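You operate a simulated robot arm through the tools that you are given. There is no shell and no other tool. Be economical: measure what you need, move in short steps, check, and stop when the job is done.

Carry out the task below with a simulated two-armed robot. There is one attempt and no reset: what you move stays moved.

Task
Take the lid off the part cup that says "gasket" on the top of the supply counter and lay it down there.
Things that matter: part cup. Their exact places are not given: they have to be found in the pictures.

Only the result counts: the job must be done as asked and must still hold three seconds after the hand-in. Knocking over, shifting, dropping, spilling or breaking anything else fails it. A push-on lid holds only when it is set on centred and level and pressed home; a screw cap is set on level and turned clockwise until tight.

Robot
Two 6-joint arms with two-finger parallel grippers on one trunk, on a base that drives. Base frame: it is fixed to the floor where the robot stands at the start and does not move with it; the origin is under the middle of the robot, x ahead of it, y to its left, z up. Units: mm, rad, N and s.
The left shoulder is at the start at [60, 187, 1197], the right one opposite. With the tool pointing down near the work surface each hand reaches from about 240 to 620 mm from the robot's upright axis, wherever it stands, measured 20 degrees to its own side. Payload 1.57 kg a hand.
Tool frame (each hand has its own): the origin (TCP) lies between the finger pads and is the grasp point; the fingertips stand 30 mm ahead of it; z points along the fingers, y is the line along which they close. The gripper opens to 110 mm. The fingers are 24 mm wide and 12 mm thick; the gripper's body (48 by 112 mm) begins 78 mm behind the TCP.
Orientation is that of the tool frame in the base frame, as [roll, pitch, yaw] about the fixed x, y, z axes, in that order (R = Rz(yaw) Ry(pitch) Rx(roll)). With the fingers straight down and closing along the base's y, the tool's x points along the base's -x, its y along +y and its z along -z.

Tools
- The arms move only by the tool play_rows. It takes "left_commands", "right_commands" or both (then of equal length, played together; a hand with none holds still); each is a list that holds one entry, the list of rows, each a list of 7 numbers: the opening, from 0 (shut) to 1 (fully open), then the shift along the base's x, y, z in mm, then the turn, a rotation vector about the base's x, y, z in rad. In form: [[[grip, dx, dy, dz, rx, ry, rz], ...]]. A call has 1 to 8 rows; each row shifts and turns the commanded pose from where the row before left it. Rows are played at 5 a second. More than 50 mm and 0.15 rad between two rows, or a gripper value outside its range, and nothing of the call is played. Where a pose cannot be reached the arm comes as near as it can. A force on the tool above 40 N (or 10 N above the force at the start of the call, whichever is more), or a blocked arm, ends the call early, and 0.2 s more pass. Each finger travels about 153 mm/s and halts on what it meets, pressing with about 28 N; the grip force reading is that of the motor and also rises with nothing between the fingers. The clock runs only during rows and for 0.2 s after the last one: add rows that do not move to give the fingers time. It gives the time, the measured TCP pose, the force on the tool (base axes), the opening and the grip force at its end, in the units of the frame above (readings bear some noise), with the torque about the TCP (base axes, N m) and any sound that the robot's microphone picked up.
- Cameras (640 x 400 px; columns grow to the right, rows downward): "scene" is now at [10.4, 23.6, 1732.7]; the picture's right is [0.30, -0.95, 0.00], its down [-0.76, -0.24, -0.60] and it looks along [0.57, 0.18, -0.80] (base axes); focal length 252 px, centre (320, 200). "left" rides on the left gripper at [70, -16, -141] in its tool frame; the picture's right is [0.23, 0.97, 0.00], its down [-0.86, 0.20, -0.48] and it looks along [-0.47, 0.11, 0.88] (tool axes); focal length 222 px, centre (320, 200). "right" rides on the right gripper at [70, 16, -141] in its tool frame; the picture's right is [-0.23, 0.97, 0.00], its down [-0.86, -0.20, -0.48] and it looks along [-0.47, -0.11, 0.88] (tool axes); focal length 222 px, centre (320, 200).
- grab_frame(camera): a new picture of that camera. No time passes.
- lift_body(by): slides the trunk up (or, below 0, down) by that many mm; the arms and the scene camera ride with it, the base frame stays. It gives what a move gives, with no picture.
- drive_base(legs): drives the robot by 1 to 6 legs, each [ahead, left, turn to the left] in mm, mm and rad, along the robot's own axes; the way and the turn of a leg run together, so that a leg with both is an arc; at most 1500 mm and 3.142 rad a leg. The arms and the cameras ride along, it lands a little off, and it stops where it bumps. It gives what a move gives.
- pan_tilt(pan, tilt): turns the head with the scene camera to pan (to the left, within 1.501 rad either way) and tilt (down, from -0.506 to 1.204), counted from straight ahead of the robot. It gives what a move gives.
- point_at(camera, pixels): for up to 12 pixels [column, row] of the newest picture of that camera ("zoom" is the newest enlarged one), the place [x, y, z] in the base frame of the surface seen there, good to about 2 mm. No time passes.
- zoom(camera, box): a new picture of the part [left, top, right, bottom] of that camera's present view, enlarged. No time passes.
- job_done(): hands the job in; it is judged then, once.

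Work in short steps. Measure before you move; look again where a grasp or a placing could have gone wrong, and mend it. You have 80 turns and 70 pictures in all, those below and enlarged ones among them. Open the grippers and draw the arms clear of the work before you hand the job in, unless the task says otherwise; then end with one line.

The tools are called by a JSON object that holds its "op" and its "data". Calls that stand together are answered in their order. play_rows: Moves the arms, as the interface text tells. Its arguments: {"type":"object","properties":{"left_commands":{"type":"array","items":{"type":"array","items":{"type":"array","items":{"type":"number"}}}},"right_commands":{"type":"array","items":{"type":"array","items":{"type":"array","items":{"type":"number"}}}}},"required":[]} The other tools are called the same way: lift_body (by) slides the trunk up or down; drive_base (legs) drives the base; pan_tilt (pan, tilt) turns the head that bears the scene camera; grab_frame (camera) takes a picture; point_at (camera, pixels) gives the place of the surface under pixels of a picture; zoom (camera, box) takes an enlarged picture of a part of a camera's view; job_done () hands the job in.

At the start:

```text
time: 0.0
left_tcp_pos: [321.4, 357.4, 1220.0]
left_ee_rot: [3.142, -0.001, 3.141]
left_ft_force: [-0.2, 0.5, -0.1]
left_moment: [-0.02, 0.03, 0.0]
left_width: 110.1
left_grip_force: 0.1
right_tcp_pos: [280.5, 22.8, 1184.5]
right_ee_rot: [-3.141, -0.001, 3.14]
right_ft_force: [-0.5, 0.6, -0.1]
right_moment: [-0.01, 0.0, 0.01]
right_width: 110.3
right_grip_force: 0.0
trunk travel left (down, up): [-825.0, 165.0]
robot x, y, heading: [1.4, -2.6, 0.004]
head pan, tilt: [0.307, 0.93]
```

scene: 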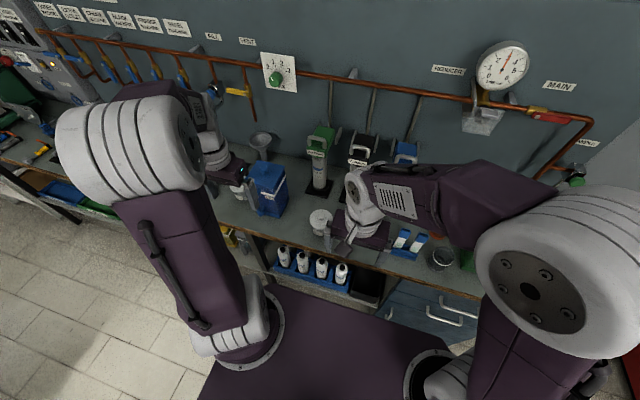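
right: 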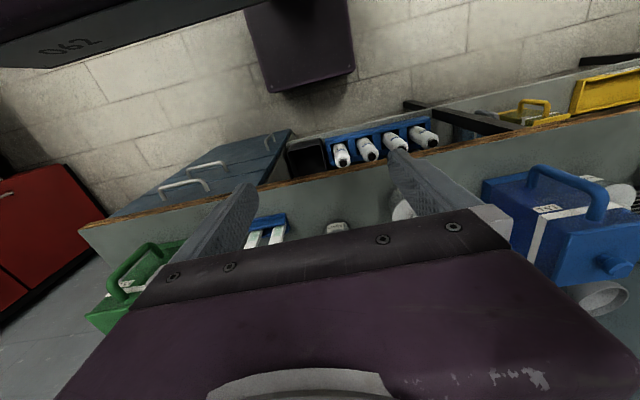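
left: 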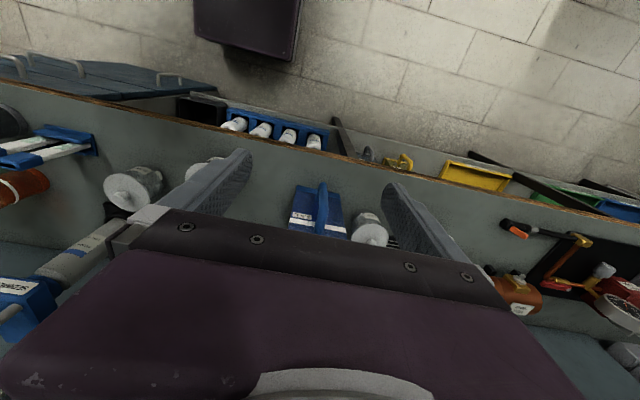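

I see several cups with lids on the counter (scene 320,218; left camera 130,188, 370,228). I zoom in to read the labels.

{"op": "zoom", "data": {"camera": "scene", "box": [200, 110, 480, 285]}}

{"op": "zoom", "data": {"camera": "left", "box": [60, 110, 460, 270]}}

```text
2.29 times, centred on (340, 198) of scene
```

zoom: 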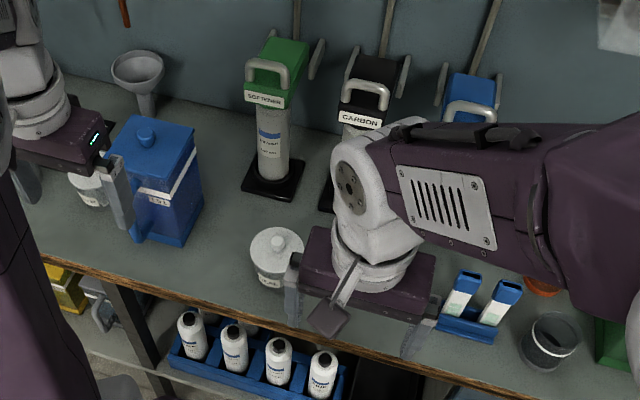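

```text
1.60 times, centred on (260, 190) of left
```

zoom: 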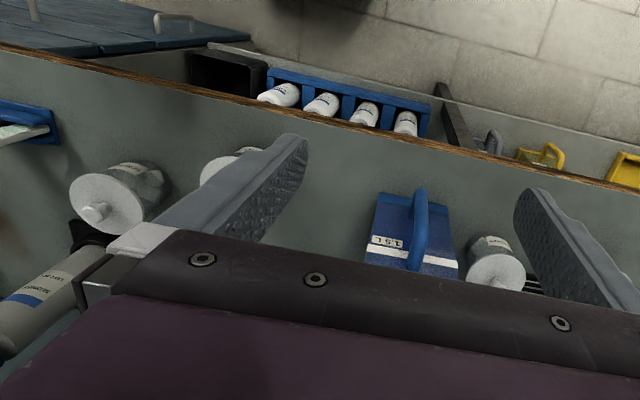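

Three cups show: at scene (320,220), one behind the right hand, one by the blue jug. I move the right hand aside to the right, the left hand to the left, and look.

{"op": "play_rows", "data": {"right_commands": [[[1, -10, -40, 20, 0, 0, 0], [1, -10, -40, 20, 0, 0, 0], [1, 0, -45, 10, 0, 0, 0], [1, 0, -45, 0, 0, 0, 0], [1, 0, -45, 0, 0, 0, 0], [1, 0, -45, 0, 0, 0, 0]]], "left_commands": [[[1, 0, 20, 20, 0, 0, 0], [1, 0, 20, 20, 0, 0, 0], [1, 0, 20, 10, 0, 0, 0], [1, 0, 20, 0, 0, 0, 0], [1, 0, 0, 0, 0, 0, 0], [1, 0, 0, 0, 0, 0, 0]]]}}

{"op": "zoom", "data": {"camera": "scene", "box": [200, 110, 480, 285]}}

{"op": "grab_frame", "data": {"camera": "left"}}

```text
time: 1.4
left_tcp_pos: [323.2, 434.3, 1269.3]
left_ee_rot: [3.14, -0.001, -3.142]
left_ft_force: [0.2, 0.0, 0.8]
left_moment: [0.0, 0.01, 0.02]
left_width: 110.0
left_grip_force: 0.2
right_tcp_pos: [261.7, -236.3, 1233.3]
right_ee_rot: [3.138, 0.0, 3.142]
right_ft_force: [0.2, 0.0, 0.9]
right_moment: [0.0, 0.02, 0.02]
right_width: 110.3
right_grip_force: 0.0
trunk travel left (down, up): [-825.0, 165.0]
robot x, y, heading: [-3.2, 0.5, -0.006]
head pan, tilt: [0.307, 0.93]
```

```text
2.29 times, centred on (340, 198) of scene
```

zoom: 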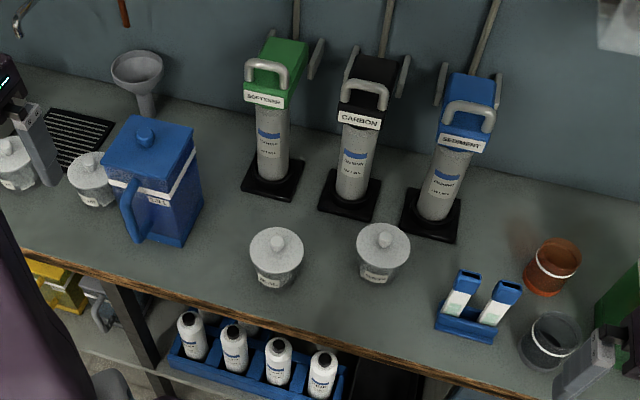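

```text
63 pictures are left
```

left: 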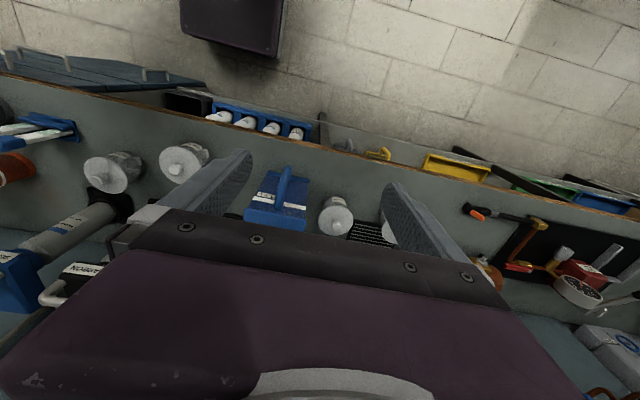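

Four cups now show in the scene. I zoom harder on each label.

{"op": "zoom", "data": {"camera": "scene", "box": [300, 200, 390, 250]}}

{"op": "point_at", "data": {"camera": "zoom", "pixels": [[135, 130], [450, 90]]}}

{"op": "zoom", "data": {"camera": "scene", "box": [190, 155, 280, 211]}}

```text
7.11 times, centred on (345, 225) of scene
```

zoom: 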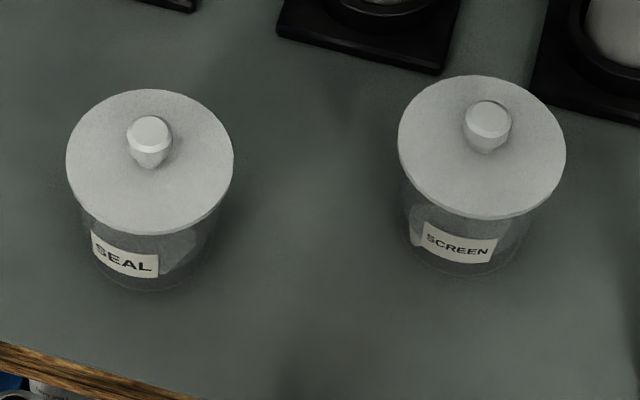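

```text
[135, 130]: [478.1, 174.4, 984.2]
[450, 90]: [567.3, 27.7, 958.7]
```

```text
7.11 times, centred on (235, 183) of scene
```

zoom: 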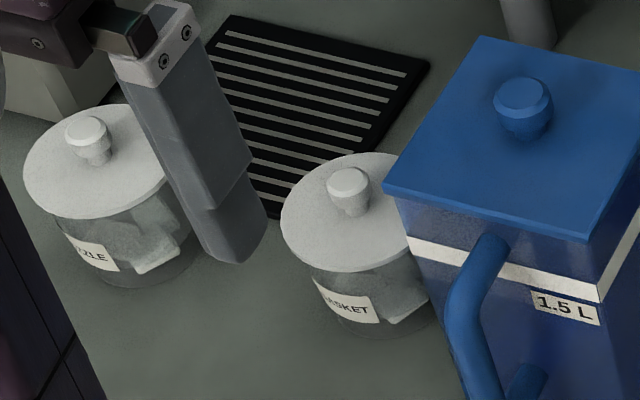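

The cup beside the blue jug reads "(G)ASKET". I measure its knob, lid, its neighbours and the counter.

{"op": "point_at", "data": {"camera": "zoom", "pixels": [[348, 178], [300, 240], [340, 265], [300, 180], [375, 158], [350, 310], [522, 85], [388, 188], [480, 40], [585, 235], [250, 320], [87, 130]]}}

{"op": "zoom", "data": {"camera": "left", "box": [220, 140, 420, 265]}}

{"op": "point_at", "data": {"camera": "left", "pixels": [[338, 224], [336, 214], [260, 150], [262, 218], [305, 215], [287, 190], [370, 240]]}}

```text
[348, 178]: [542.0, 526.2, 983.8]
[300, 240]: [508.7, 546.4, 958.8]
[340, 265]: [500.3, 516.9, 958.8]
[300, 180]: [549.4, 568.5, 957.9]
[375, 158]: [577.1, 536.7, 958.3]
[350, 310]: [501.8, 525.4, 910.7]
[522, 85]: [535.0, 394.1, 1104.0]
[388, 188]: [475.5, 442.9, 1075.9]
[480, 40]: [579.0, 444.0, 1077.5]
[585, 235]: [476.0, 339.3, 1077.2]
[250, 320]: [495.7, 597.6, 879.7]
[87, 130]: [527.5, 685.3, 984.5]
```

```text
3.20 times, centred on (320, 202) of left
```

zoom: 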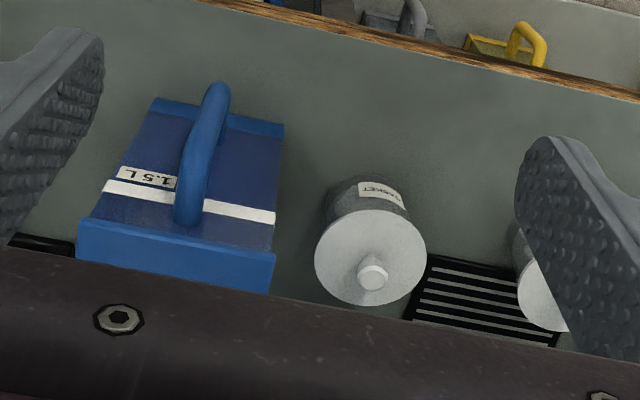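

```text
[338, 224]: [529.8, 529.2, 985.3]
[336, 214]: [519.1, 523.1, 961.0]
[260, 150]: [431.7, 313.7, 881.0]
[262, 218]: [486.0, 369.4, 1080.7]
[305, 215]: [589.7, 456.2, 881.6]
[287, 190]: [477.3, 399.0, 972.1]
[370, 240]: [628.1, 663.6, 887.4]
```

"GASKET" is confirmed; knob top is at about (538,527,984). It's out of reach, so I drive left about 370 mm, with the hands well above the jug (top 1104).

{"op": "drive_base", "data": {"legs": [[0, 370, 0]]}}

{"op": "pan_tilt", "data": {"pan": 0.3, "tilt": 0.93}}

{"op": "grab_frame", "data": {"camera": "scene"}}

{"op": "grab_frame", "data": {"camera": "left"}}

```text
time: 3.8
left_tcp_pos: [323.8, 812.1, 1268.8]
left_ee_rot: [3.139, 0.001, 3.138]
left_ft_force: [-0.3, 0.2, 0.3]
left_moment: [0.0, -0.01, 0.02]
left_width: 110.1
left_grip_force: 0.0
right_tcp_pos: [261.1, 142.2, 1233.5]
right_ee_rot: [3.14, 0.0, 3.137]
right_ft_force: [0.0, 0.2, 0.4]
right_moment: [-0.01, 0.01, 0.04]
right_width: 109.7
right_grip_force: 0.0
trunk travel left (down, up): [-825.0, 165.0]
robot x, y, heading: [1.2, 380.1, -0.005]
head pan, tilt: [0.307, 0.93]
```

```text
time: 4.4
left_tcp_pos: [323.0, 812.7, 1269.5]
left_ee_rot: [3.14, 0.0, 3.137]
left_ft_force: [-0.2, -0.2, -0.3]
left_moment: [0.02, -0.02, 0.02]
left_width: 110.0
left_grip_force: 0.1
right_tcp_pos: [260.4, 142.1, 1232.9]
right_ee_rot: [-3.142, 0.0, 3.138]
right_ft_force: [0.4, 0.1, 0.8]
right_moment: [0.03, 0.02, -0.01]
right_width: 110.3
right_grip_force: 0.0
trunk travel left (down, up): [-825.0, 165.0]
robot x, y, heading: [-2.8, 380.1, -0.005]
head pan, tilt: [0.3, 0.93]
```

```text
59 pictures are left
```

scene: 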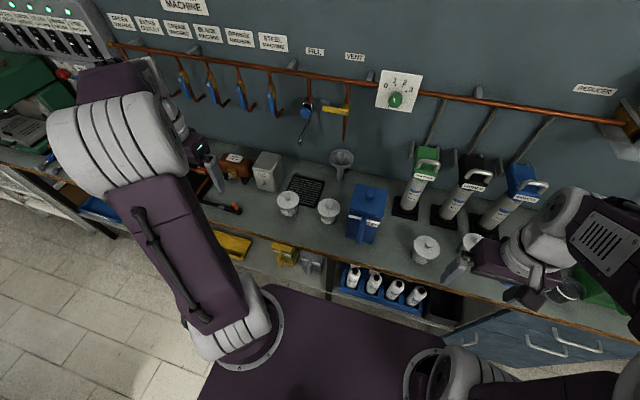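

```text
58 pictures are left
```

left: 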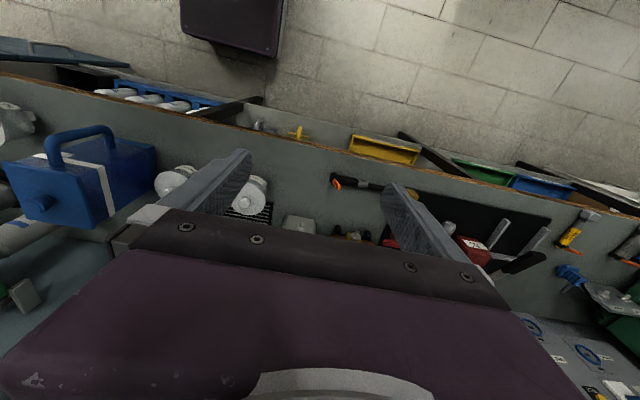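

The cups are clear at scene (329,210) and (288,204). I zoom and re-measure the knob, the lid rim, and the counter's free area.

{"op": "zoom", "data": {"camera": "scene", "box": [265, 170, 393, 250]}}

{"op": "point_at", "data": {"camera": "zoom", "pixels": [[322, 163], [322, 195], [268, 185], [375, 195], [322, 150], [308, 230], [330, 266], [275, 300], [300, 320], [310, 362], [115, 150], [415, 190]]}}

```text
5.00 times, centred on (329, 210) of scene
```

zoom: 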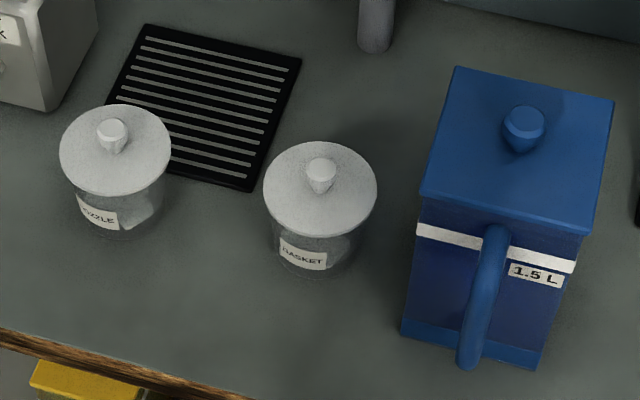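

```text
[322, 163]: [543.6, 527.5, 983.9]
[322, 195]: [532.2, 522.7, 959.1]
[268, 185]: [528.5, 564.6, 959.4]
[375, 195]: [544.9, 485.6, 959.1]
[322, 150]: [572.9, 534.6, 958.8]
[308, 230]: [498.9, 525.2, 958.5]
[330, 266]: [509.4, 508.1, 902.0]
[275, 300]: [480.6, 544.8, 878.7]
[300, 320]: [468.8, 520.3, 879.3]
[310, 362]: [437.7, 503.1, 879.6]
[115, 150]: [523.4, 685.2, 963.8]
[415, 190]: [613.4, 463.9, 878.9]
```

Lid centre is about (538,526), radius 40, top z 959; knob top 984. I move the left hand over it at the present height with a reduced opening.

{"op": "play_rows", "data": {"left_commands": [[[0.6, 27, -35.7, 0, 0, 0, 0], [0.6, 27, -35.7, 0, 0, 0, 0], [0.6, 27, -35.7, 0, 0, 0, 0], [0.6, 27, -35.7, 0, 0, 0, 0], [0.6, 27, -35.7, 0, 0, 0, 0], [0.6, 27, -35.7, 0, 0, 0, 0], [0.6, 27, -35.7, 0, 0, 0, 0], [0.6, 27, -35.7, 0, 0, 0, 0]]]}}

{"op": "grab_frame", "data": {"camera": "left"}}

```text
time: 6.2
left_tcp_pos: [538.9, 527.6, 1270.3]
left_ee_rot: [3.139, 0.0, 3.138]
left_ft_force: [0.6, -0.1, 0.8]
left_moment: [0.0, 0.04, 0.01]
left_width: 65.9
left_grip_force: 0.1
right_tcp_pos: [262.5, 141.8, 1232.9]
right_ee_rot: [3.14, -0.002, 3.137]
right_ft_force: [-0.2, -0.3, 0.4]
right_moment: [-0.02, 0.0, -0.02]
right_width: 110.0
right_grip_force: 0.0
trunk travel left (down, up): [-825.0, 165.0]
robot x, y, heading: [-0.0, 381.8, -0.003]
head pan, tilt: [0.3, 0.93]
```

```text
56 pictures are left
```

left: 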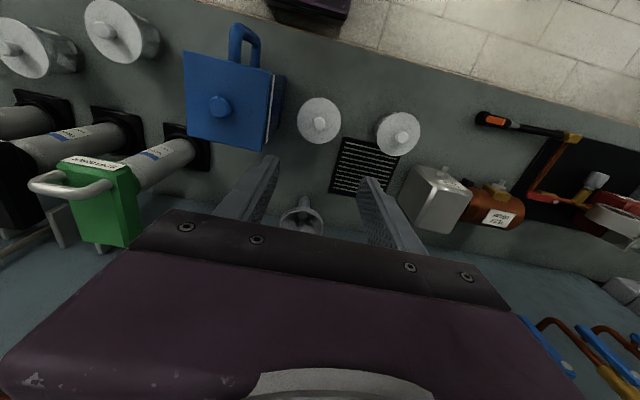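

Knob at left picture (320,122); measuring it from this camera, along with counter points.

{"op": "zoom", "data": {"camera": "left", "box": [280, 80, 360, 130]}}

{"op": "point_at", "data": {"camera": "left", "pixels": [[320, 121], [298, 121], [341, 121], [319, 99], [360, 65], [355, 45], [360, 58], [401, 139]]}}

```text
8.00 times, centred on (320, 105) of left
```

zoom: 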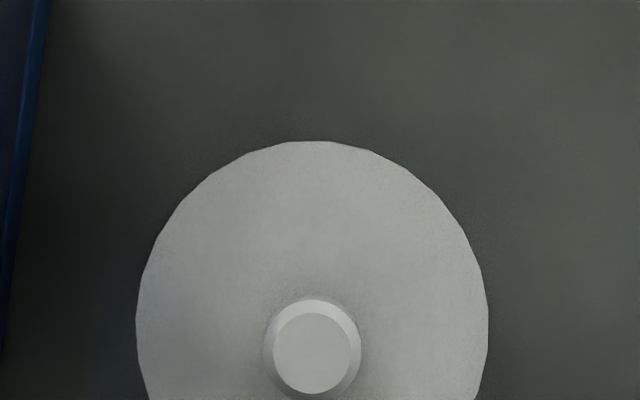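

```text
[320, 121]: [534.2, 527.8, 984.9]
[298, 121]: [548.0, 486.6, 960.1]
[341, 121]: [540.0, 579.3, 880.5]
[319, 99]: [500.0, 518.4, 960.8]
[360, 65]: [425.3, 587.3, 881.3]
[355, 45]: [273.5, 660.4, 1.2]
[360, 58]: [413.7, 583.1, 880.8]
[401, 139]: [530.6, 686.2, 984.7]
```

Knob centre is at zoom (312,352); I measure its top and edges.

{"op": "point_at", "data": {"camera": "zoom", "pixels": [[312, 352], [275, 352], [348, 352], [312, 316], [312, 390], [264, 352], [360, 352]]}}

```text
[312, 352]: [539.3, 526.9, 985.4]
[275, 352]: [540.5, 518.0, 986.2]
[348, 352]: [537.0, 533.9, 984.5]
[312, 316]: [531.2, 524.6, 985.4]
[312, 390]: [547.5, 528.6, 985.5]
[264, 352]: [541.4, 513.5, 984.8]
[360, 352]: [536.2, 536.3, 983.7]
```

Knob centre is (539,526), about 22 mm wide. Descending straight to TCP z≈1040 first.

{"op": "play_rows", "data": {"left_commands": [[[0.6, 0, -1.5, -46, 0, 0, 0], [0.6, 0, 0, -46, 0, 0, 0], [0.6, 0, 0, -46, 0, 0, 0], [0.6, 0, 0, -46, 0, 0, 0], [0.6, 0, 0, -46, 0, 0, 0], [0.6, 0, 0, 0, 0, 0, 0]]]}}

{"op": "grab_frame", "data": {"camera": "left"}}

{"op": "zoom", "data": {"camera": "scene", "box": [249, 150, 409, 250]}}

```text
time: 7.6
left_tcp_pos: [536.6, 525.4, 1037.9]
left_ee_rot: [-3.141, 0.001, 3.139]
left_ft_force: [-0.9, 0.6, -1.0]
left_moment: [0.0, -0.01, 0.0]
left_width: 66.1
left_grip_force: 0.0
right_tcp_pos: [259.3, 143.3, 1234.4]
right_ee_rot: [3.141, 0.0, 3.137]
right_ft_force: [0.2, -0.5, -0.2]
right_moment: [-0.02, -0.01, 0.02]
right_width: 110.1
right_grip_force: 0.1
trunk travel left (down, up): [-825.0, 165.0]
robot x, y, heading: [3.3, 377.4, -0.004]
head pan, tilt: [0.3, 0.93]
```

```text
54 pictures are left
```

left: 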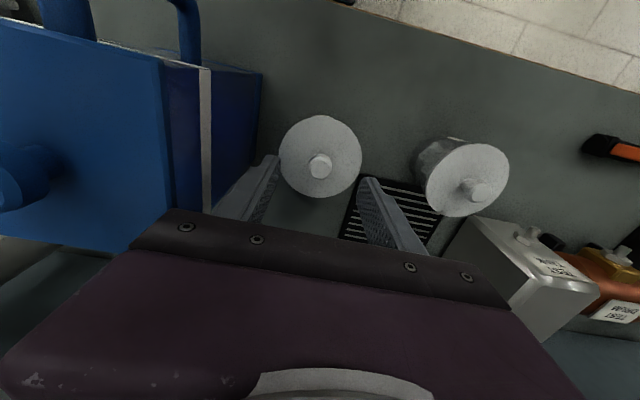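

```text
4.00 times, centred on (329, 200) of scene
```

zoom: 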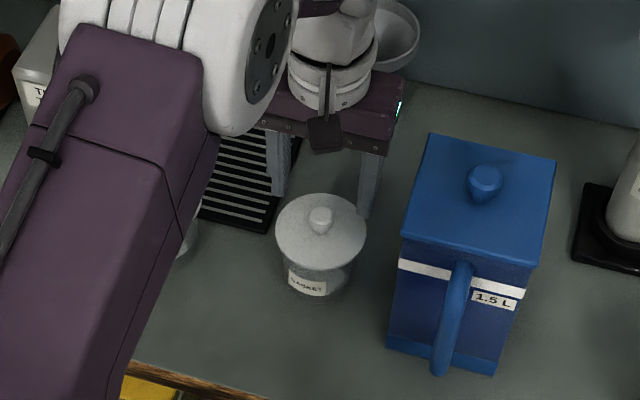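

I check where the fingertips are (left picture (273,160), (366,183)), and re-measure the knob at (320,165), the funnel clearance too.

{"op": "point_at", "data": {"camera": "left", "pixels": [[276, 158], [367, 182], [320, 166], [308, 167], [331, 167], [478, 190]]}}

{"op": "point_at", "data": {"camera": "zoom", "pixels": [[405, 30], [320, 213], [280, 185], [362, 205], [320, 262]]}}

```text
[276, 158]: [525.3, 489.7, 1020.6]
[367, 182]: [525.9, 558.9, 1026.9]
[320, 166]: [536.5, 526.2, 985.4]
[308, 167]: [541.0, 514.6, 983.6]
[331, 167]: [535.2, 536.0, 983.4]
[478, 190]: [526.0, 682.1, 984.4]
```

```text
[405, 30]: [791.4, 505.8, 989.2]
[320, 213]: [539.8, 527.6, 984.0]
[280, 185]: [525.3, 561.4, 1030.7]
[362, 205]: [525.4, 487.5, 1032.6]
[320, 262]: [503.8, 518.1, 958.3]
```

Fingers straddle the knob (x 537, y 489–559, knob at 526). I go down to TCP z≈993, then close.

{"op": "play_rows", "data": {"left_commands": [[[0.6, 1, 0.5, -25, 0, 0, 0], [0.6, 0, 0, -20, 0, 0, 0], [0.6, 0, 0, 0, 0, 0, 0]]]}}

{"op": "grab_frame", "data": {"camera": "left"}}

```text
time: 8.4
left_tcp_pos: [538.1, 528.4, 994.3]
left_ee_rot: [-3.141, 0.0, 3.137]
left_ft_force: [-0.3, 0.2, -0.3]
left_moment: [-0.02, 0.01, 0.0]
left_width: 66.3
left_grip_force: 0.0
right_tcp_pos: [258.8, 143.1, 1233.3]
right_ee_rot: [-3.141, 0.001, 3.138]
right_ft_force: [-0.5, 0.5, -0.1]
right_moment: [0.02, 0.02, 0.0]
right_width: 109.9
right_grip_force: 0.0
trunk travel left (down, up): [-825.0, 165.0]
robot x, y, heading: [2.1, 379.8, -0.005]
head pan, tilt: [0.3, 0.93]
```

```text
52 pictures are left
```

left: 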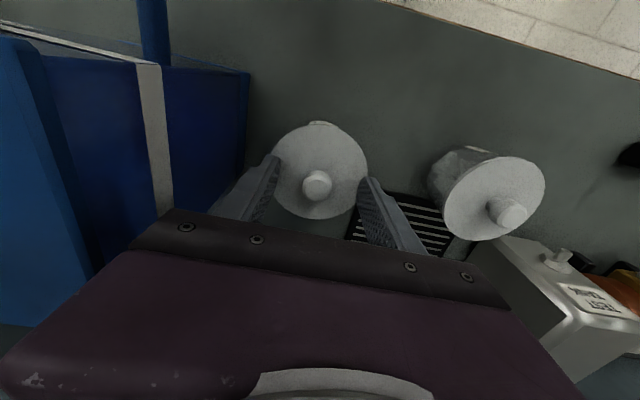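

Clear of contact; I centre by -1 mm in y, close gradually on the knob and wait.

{"op": "play_rows", "data": {"left_commands": [[[0.4, 0, -1, 0, 0, 0, 0], [0.28, 0, 0, 0, 0, 0, 0], [0.22, 0, 0, 0, 0, 0, 0], [0.15, 0, 0, 0, 0, 0, 0], [0.0, 0, 0, 0, 0, 0, 0], [0.0, 0, 0, 0, 0, 0, 0]]]}}

{"op": "grab_frame", "data": {"camera": "left"}}

```text
time: 9.8
left_tcp_pos: [539.7, 526.0, 992.9]
left_ee_rot: [-3.142, -0.001, 3.138]
left_ft_force: [0.0, 0.5, -0.3]
left_moment: [0.0, 0.0, 0.01]
left_width: 21.1
left_grip_force: 27.8
right_tcp_pos: [261.0, 143.6, 1233.0]
right_ee_rot: [-3.141, -0.001, 3.139]
right_ft_force: [0.4, -0.3, -0.5]
right_moment: [0.0, -0.03, 0.03]
right_width: 110.1
right_grip_force: 0.2
trunk travel left (down, up): [-825.0, 165.0]
robot x, y, heading: [-2.8, 379.9, 0.001]
head pan, tilt: [0.3, 0.93]
heard: snap
```

```text
51 pictures are left
```

left: 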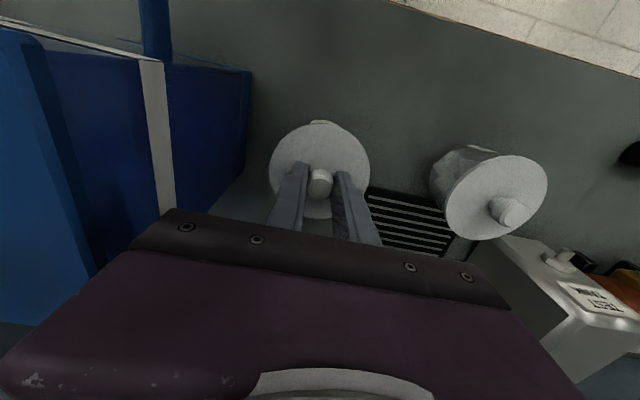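

Gripped at 21 mm; a snap was heard (the lid likely unlatched). I lift slowly by 12 mm and check.

{"op": "play_rows", "data": {"left_commands": [[[0, 0, 0, 3, 0, 0, 0], [0, 0, 0, 3, 0, 0, 0], [0, 0, 0, 3, 0, 0, 0], [0, 0, 0, 3, 0, 0, 0], [0, 0, 0, 0, 0, 0, 0]]]}}

{"op": "zoom", "data": {"camera": "scene", "box": [289, 180, 369, 230]}}

```text
time: 11.0
left_tcp_pos: [541.0, 525.5, 1005.9]
left_ee_rot: [3.141, 0.001, 3.138]
left_ft_force: [0.5, -0.8, 0.2]
left_moment: [0.04, -0.03, 0.0]
left_width: 21.2
left_grip_force: 28.4
right_tcp_pos: [260.1, 144.3, 1233.3]
right_ee_rot: [-3.142, 0.0, 3.139]
right_ft_force: [0.1, -0.6, 0.0]
right_moment: [0.05, 0.02, 0.01]
right_width: 109.8
right_grip_force: 0.1
trunk travel left (down, up): [-825.0, 165.0]
robot x, y, heading: [-0.1, 376.7, -0.0]
head pan, tilt: [0.3, 0.93]
```

```text
8.00 times, centred on (329, 205) of scene
```

zoom: 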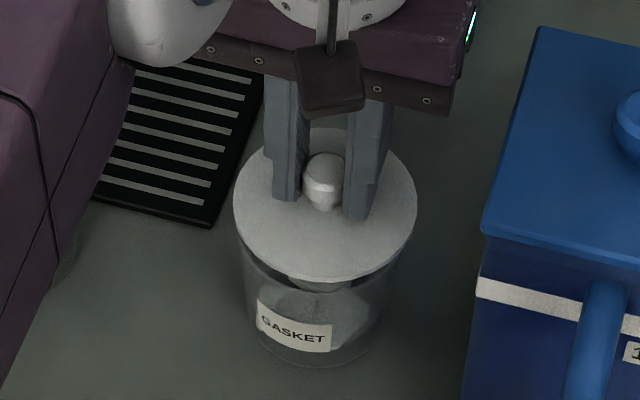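

The lid has risen with its plug visible, the cup staying. I raise another 60 mm and look.

{"op": "play_rows", "data": {"left_commands": [[[0, 0, 0, 10, 0, 0, 0], [0, 0, 0, 20, 0, 0, 0], [0, 0, 0, 30, 0, 0, 0], [0, 0, 0, 0, 0, 0, 0]]]}}

{"op": "zoom", "data": {"camera": "scene", "box": [249, 150, 409, 250]}}

{"op": "grab_frame", "data": {"camera": "left"}}

```text
time: 12.0
left_tcp_pos: [541.0, 524.5, 1066.4]
left_ee_rot: [3.141, 0.001, 3.138]
left_ft_force: [-0.4, 0.1, -1.0]
left_moment: [0.0, 0.02, 0.0]
left_width: 21.1
left_grip_force: 28.0
right_tcp_pos: [259.5, 144.5, 1233.6]
right_ee_rot: [-3.141, 0.0, 3.137]
right_ft_force: [0.0, -0.3, 0.2]
right_moment: [-0.01, -0.02, 0.01]
right_width: 110.1
right_grip_force: 0.0
trunk travel left (down, up): [-825.0, 165.0]
robot x, y, heading: [3.3, 379.3, -0.005]
head pan, tilt: [0.3, 0.93]
```

```text
4.00 times, centred on (329, 200) of scene
```

zoom: 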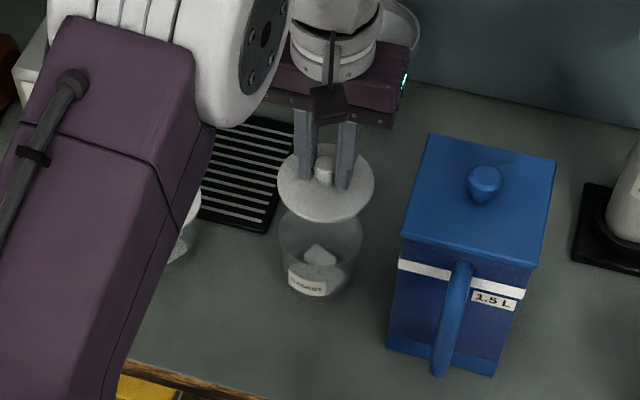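

```text
48 pictures are left
```

left: 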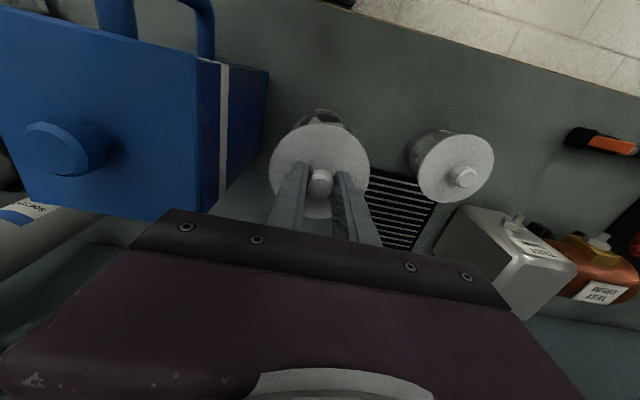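

Lid is off and hanging level; the cup stays. I move to a free spot around (468,603), staying at height, then check the view.

{"op": "play_rows", "data": {"left_commands": [[[0, -25, 26, 0, 0, 0, 0], [0, -24, 26, 0, 0, 0, 0], [0, -24, 26, 0, 0, 0, 0], [0, 0, 0, 0, 0, 0, 0]]]}}

{"op": "zoom", "data": {"camera": "scene", "box": [217, 150, 377, 250]}}

{"op": "grab_frame", "data": {"camera": "left"}}

{"op": "grab_frame", "data": {"camera": "right"}}

```text
time: 13.0
left_tcp_pos: [469.2, 603.2, 1065.8]
left_ee_rot: [3.141, 0.0, 3.137]
left_ft_force: [0.4, 0.4, -0.4]
left_moment: [0.0, 0.03, -0.01]
left_width: 20.7
left_grip_force: 27.6
right_tcp_pos: [259.5, 142.7, 1232.3]
right_ee_rot: [3.14, -0.001, 3.138]
right_ft_force: [0.3, 0.3, 0.0]
right_moment: [0.04, 0.03, 0.0]
right_width: 109.9
right_grip_force: 0.0
trunk travel left (down, up): [-825.0, 165.0]
robot x, y, heading: [-2.3, 378.8, -0.002]
head pan, tilt: [0.3, 0.93]
```

```text
4.00 times, centred on (297, 200) of scene
```

zoom: 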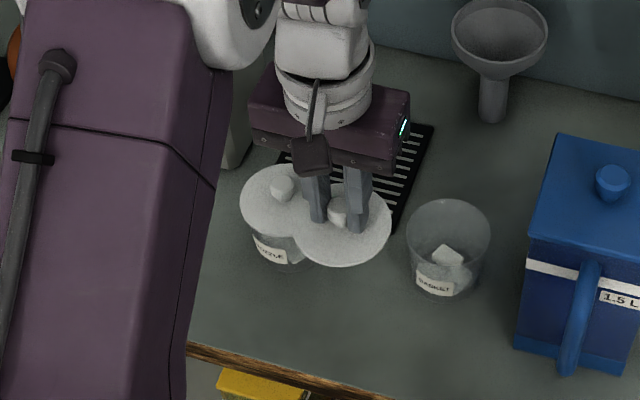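

```text
46 pictures are left
```

left: 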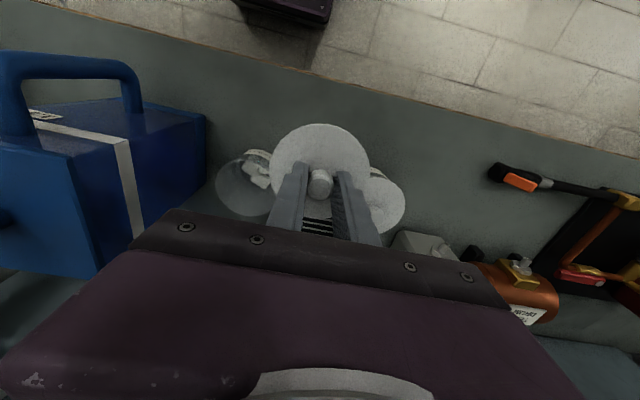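

```text
45 pictures are left
```

right: 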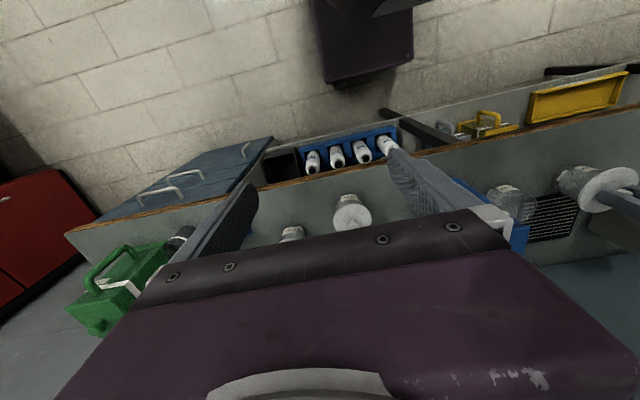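

I check the counter edge location here, the cups' rims and the forearm's height before lowering.

{"op": "point_at", "data": {"camera": "left", "pixels": [[320, 90], [320, 82], [320, 77], [345, 83], [320, 110], [397, 205], [225, 190]]}}

{"op": "point_at", "data": {"camera": "zoom", "pixels": [[100, 250], [150, 370], [200, 60], [280, 185], [270, 167], [345, 265], [390, 210]]}}

```text
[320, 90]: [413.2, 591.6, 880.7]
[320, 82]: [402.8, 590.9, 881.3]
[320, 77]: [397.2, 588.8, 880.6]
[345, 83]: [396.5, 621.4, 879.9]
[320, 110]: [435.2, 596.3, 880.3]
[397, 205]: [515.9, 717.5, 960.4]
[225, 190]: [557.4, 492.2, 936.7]
```

```text
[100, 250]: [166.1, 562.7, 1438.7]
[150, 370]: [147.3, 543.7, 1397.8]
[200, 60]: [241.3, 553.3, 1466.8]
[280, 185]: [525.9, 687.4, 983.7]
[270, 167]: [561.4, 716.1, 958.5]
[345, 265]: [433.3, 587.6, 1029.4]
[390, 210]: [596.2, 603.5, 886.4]
```

The counter reaches past x 397, so I shift 13 mm toward the robot for more clearance and lower to TCP z≈945.

{"op": "play_rows", "data": {"left_commands": [[[0, -13, 0, -10, 0, 0, 0], [0, 0, 0, -30, 0, 0, 0], [0, 0, 0, -30, 0, 0, 0], [0, 0, 0, -30, 0, 0, 0], [0, 0, 0, -20, 0, 0, 0], [0, 0, 0, 0, 0, 0, 0]]]}}

{"op": "zoom", "data": {"camera": "scene", "box": [249, 180, 377, 260]}}

{"op": "grab_frame", "data": {"camera": "left"}}

```text
time: 14.4
left_tcp_pos: [455.4, 602.4, 943.5]
left_ee_rot: [3.141, -0.001, 3.139]
left_ft_force: [0.0, 0.8, -0.5]
left_moment: [-0.01, 0.02, 0.01]
left_width: 20.9
left_grip_force: 27.8
right_tcp_pos: [260.6, 144.2, 1233.6]
right_ee_rot: [3.141, 0.002, 3.138]
right_ft_force: [0.7, -0.8, 0.8]
right_moment: [0.0, 0.02, -0.01]
right_width: 110.0
right_grip_force: 0.1
trunk travel left (down, up): [-825.0, 165.0]
robot x, y, heading: [-0.8, 377.8, -0.005]
head pan, tilt: [0.3, 0.93]
```

```text
5.00 times, centred on (313, 220) of scene
```

zoom: 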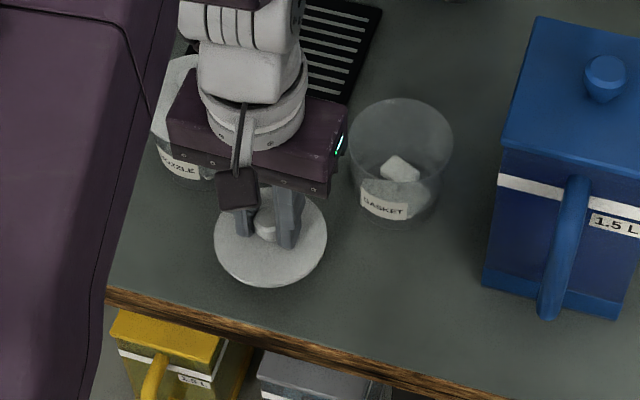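

```text
43 pictures are left
```

left: 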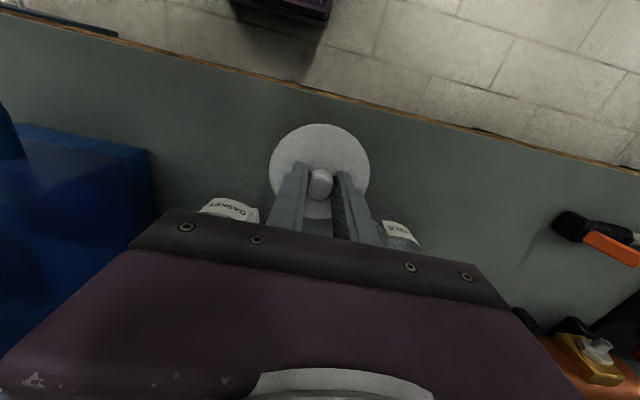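

Spot clear. I lower in 2.5 mm steps until contact shows.

{"op": "play_rows", "data": {"left_commands": [[[0, 0, 0, -3, 0, 0, 0], [0, 0, 0, -3, 0, 0, 0], [0, 0, 0, -2, 0, 0, 0], [0, 0, 0, -2, 0, 0, 0], [0, 0, 0, -2, 0, 0, 0], [0, 0, 0, 0, 0, 0, 0]]]}}

{"op": "zoom", "data": {"camera": "scene", "box": [281, 200, 345, 240]}}

```text
time: 15.8
left_tcp_pos: [455.0, 603.7, 933.4]
left_ee_rot: [3.141, -0.001, 3.138]
left_ft_force: [-1.2, 0.0, -0.8]
left_moment: [0.03, 0.0, -0.01]
left_width: 21.1
left_grip_force: 28.0
right_tcp_pos: [260.7, 143.6, 1233.7]
right_ee_rot: [-3.141, 0.0, 3.138]
right_ft_force: [-0.2, 0.4, -0.3]
right_moment: [0.0, -0.02, 0.0]
right_width: 109.6
right_grip_force: 0.0
trunk travel left (down, up): [-825.0, 165.0]
robot x, y, heading: [-0.8, 378.4, -0.002]
head pan, tilt: [0.3, 0.93]
```

```text
10.00 times, centred on (313, 220) of scene
```

zoom: 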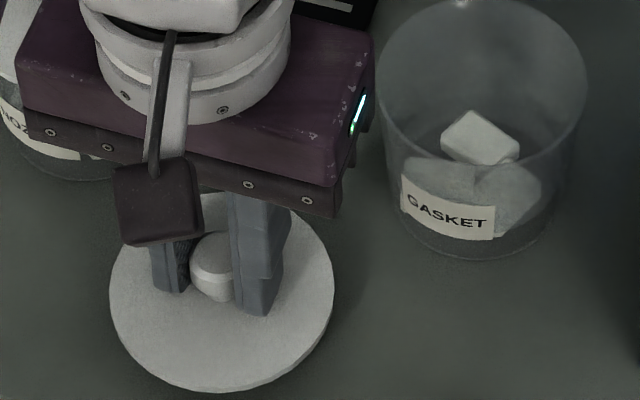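

No contact yet at z 933; continuing down gently.

{"op": "play_rows", "data": {"left_commands": [[[0, 0, 0, -1.5, 0, 0, 0], [0, 0, 0, -1.5, 0, 0, 0], [0, 0, 0, -1.5, 0, 0, 0], [0, 0, 0, -1.5, 0, 0, 0], [0, 0, 0, 0, 0, 0, 0]]]}}

```text
time: 17.0
left_tcp_pos: [453.0, 604.7, 926.0]
left_ee_rot: [-3.141, 0.0, 3.137]
left_ft_force: [0.6, 0.2, 0.6]
left_moment: [-0.03, 0.02, 0.01]
left_width: 21.0
left_grip_force: 27.8
right_tcp_pos: [259.0, 143.3, 1231.9]
right_ee_rot: [3.14, -0.002, 3.138]
right_ft_force: [-0.1, -0.4, 0.4]
right_moment: [0.01, 0.01, -0.03]
right_width: 109.8
right_grip_force: 0.0
trunk travel left (down, up): [-825.0, 165.0]
robot x, y, heading: [0.7, 378.3, -0.001]
head pan, tilt: [0.3, 0.93]
```

Still no contact force at z≈926; continuing in 1 mm steps.

{"op": "play_rows", "data": {"left_commands": [[[0, 0, 0, -1, 0, 0, 0], [0, 0, 0, -1, 0, 0, 0], [0, 0, 0, -1, 0, 0, 0], [0, 0, 0, 0, 0, 0, 0]]]}}

{"op": "zoom", "data": {"camera": "scene", "box": [281, 200, 345, 240]}}

{"op": "point_at", "data": {"camera": "zoom", "pixels": [[225, 350], [150, 320], [300, 280], [225, 386], [225, 395]]}}

```text
time: 18.0
left_tcp_pos: [452.9, 604.2, 923.8]
left_ee_rot: [-3.141, 0.0, 3.138]
left_ft_force: [-0.3, -0.8, 0.8]
left_moment: [-0.02, -0.02, 0.05]
left_width: 20.7
left_grip_force: 27.7
right_tcp_pos: [259.7, 144.1, 1232.5]
right_ee_rot: [3.141, 0.0, 3.138]
right_ft_force: [0.0, -0.3, 0.1]
right_moment: [-0.03, -0.03, 0.01]
right_width: 110.1
right_grip_force: 0.1
trunk travel left (down, up): [-825.0, 165.0]
robot x, y, heading: [-3.4, 376.6, -0.006]
head pan, tilt: [0.3, 0.93]
```

```text
10.00 times, centred on (313, 220) of scene
```

zoom: 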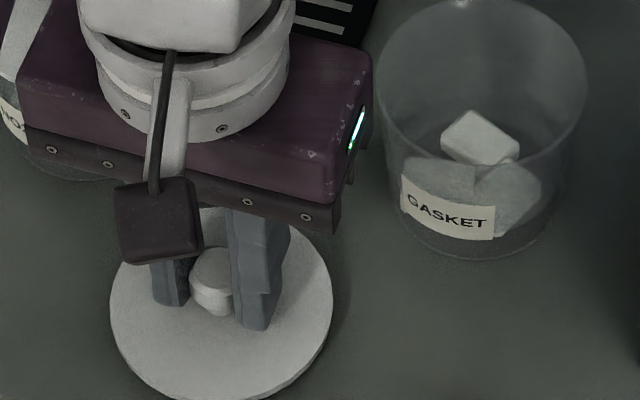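

```text
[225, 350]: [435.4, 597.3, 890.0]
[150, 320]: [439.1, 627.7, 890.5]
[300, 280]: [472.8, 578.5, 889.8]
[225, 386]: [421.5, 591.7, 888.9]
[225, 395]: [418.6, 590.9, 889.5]
```

Lid top is at 890, counter 880: nearly down. Stepping on at 1 mm.

{"op": "play_rows", "data": {"left_commands": [[[0, 0, 0, -1, 0, 0, 0], [0, 0, 0, -1, 0, 0, 0], [0, 0, 0, 0, 0, 0, 0]]]}}

```text
time: 18.8
left_tcp_pos: [454.2, 604.3, 924.3]
left_ee_rot: [3.139, 0.006, 3.139]
left_ft_force: [3.0, 4.1, 20.4]
left_moment: [0.11, -0.1, 0.07]
left_width: 21.0
left_grip_force: 27.9
right_tcp_pos: [259.1, 143.0, 1233.7]
right_ee_rot: [-3.141, 0.0, 3.138]
right_ft_force: [-0.6, -0.5, -0.6]
right_moment: [-0.02, -0.01, 0.0]
right_width: 110.0
right_grip_force: 0.1
trunk travel left (down, up): [-825.0, 165.0]
robot x, y, heading: [-0.5, 378.6, -0.001]
head pan, tilt: [0.3, 0.93]
```

Contact (20 N up). I ease up 1.3 mm, then open slowly (only to ~60 mm).

{"op": "play_rows", "data": {"left_commands": [[[0, 0, 0, 1.3, 0, 0, 0], [0, 0, 0, 0, 0, 0, 0], [0.22, 0, 0, 0, 0, 0, 0], [0.28, 0, 0, 0, 0, 0, 0], [0.4, 0, 0, 0, 0, 0, 0], [0.55, 0, 0, 0, 0, 0, 0], [0.55, 0, 0, 0, 0, 0, 0]]]}}

{"op": "grab_frame", "data": {"camera": "left"}}

```text
time: 20.4
left_tcp_pos: [453.2, 604.3, 923.5]
left_ee_rot: [-3.141, -0.002, 3.137]
left_ft_force: [0.8, -0.1, -0.6]
left_moment: [-0.02, 0.02, -0.01]
left_width: 60.5
left_grip_force: 0.0
right_tcp_pos: [260.0, 143.9, 1233.2]
right_ee_rot: [3.141, -0.001, 3.139]
right_ft_force: [0.0, 0.0, 0.2]
right_moment: [-0.02, -0.02, 0.02]
right_width: 110.0
right_grip_force: 0.1
trunk travel left (down, up): [-825.0, 165.0]
robot x, y, heading: [0.5, 379.7, -0.004]
head pan, tilt: [0.3, 0.93]
```

```text
40 pictures are left
```

left: 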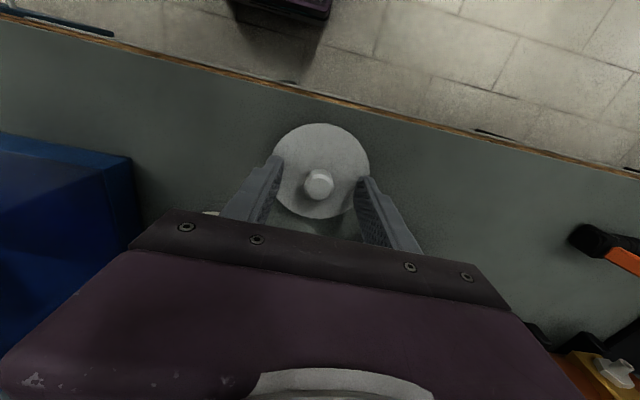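

The lid lies released. I raise the hand straight up, well clear.

{"op": "play_rows", "data": {"left_commands": [[[0.55, 0, 0, 20, 0, 0, 0], [0.55, 0, 0, 40, 0, 0, 0], [0.55, 0, 0, 45, 0, 0, 0], [0.55, 0, 0, 45, 0, 0, 0], [0.55, 0, 0, 45, 0, 0, 0], [0.55, 0, 0, 45, 0, 0, 0], [0.7, -45, 0, 20, 0, 0, 0], [1, -45, 0, 0, 0, 0, 0]]]}}

{"op": "grab_frame", "data": {"camera": "scene"}}

{"op": "zoom", "data": {"camera": "scene", "box": [249, 180, 377, 260]}}

```text
time: 22.2
left_tcp_pos: [359.7, 605.3, 1186.7]
left_ee_rot: [3.141, 0.002, 3.138]
left_ft_force: [0.7, 0.7, 0.1]
left_moment: [0.01, 0.01, -0.02]
left_width: 110.2
left_grip_force: 0.1
right_tcp_pos: [257.3, 143.6, 1232.8]
right_ee_rot: [3.142, 0.003, 3.138]
right_ft_force: [0.2, -0.6, 0.5]
right_moment: [0.02, -0.03, -0.02]
right_width: 110.2
right_grip_force: 0.1
trunk travel left (down, up): [-825.0, 165.0]
robot x, y, heading: [1.8, 377.0, -0.009]
head pan, tilt: [0.3, 0.93]
```

```text
39 pictures are left
```

scene: 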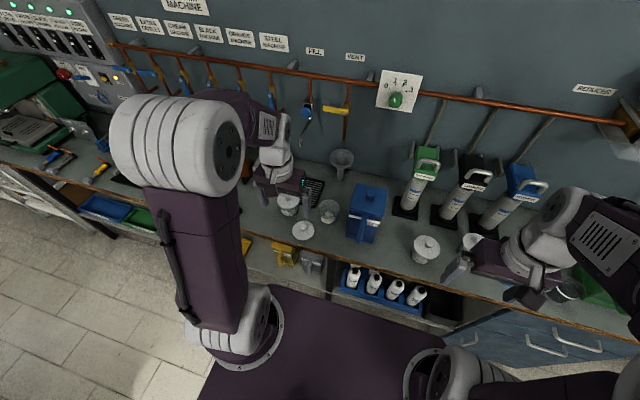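

```text
5.00 times, centred on (313, 220) of scene
```

zoom: 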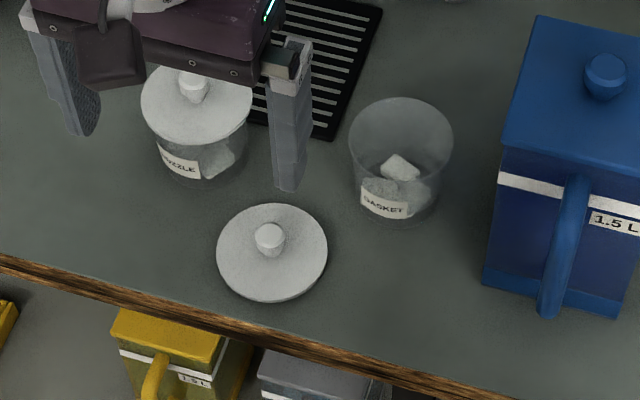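

The lid lies flat on the counter at zoom (270,252), and the gasket cup is open and upright with everything else in place. Both hands are clear, so I hand in.

{"op": "job_done", "data": {}}

```text
The job is handed in.
```

I took the lid off the "gasket" cup and laid it flat on the supply counter. In the last picture the cup stood upright with its parts inside, and nothing else had moved.
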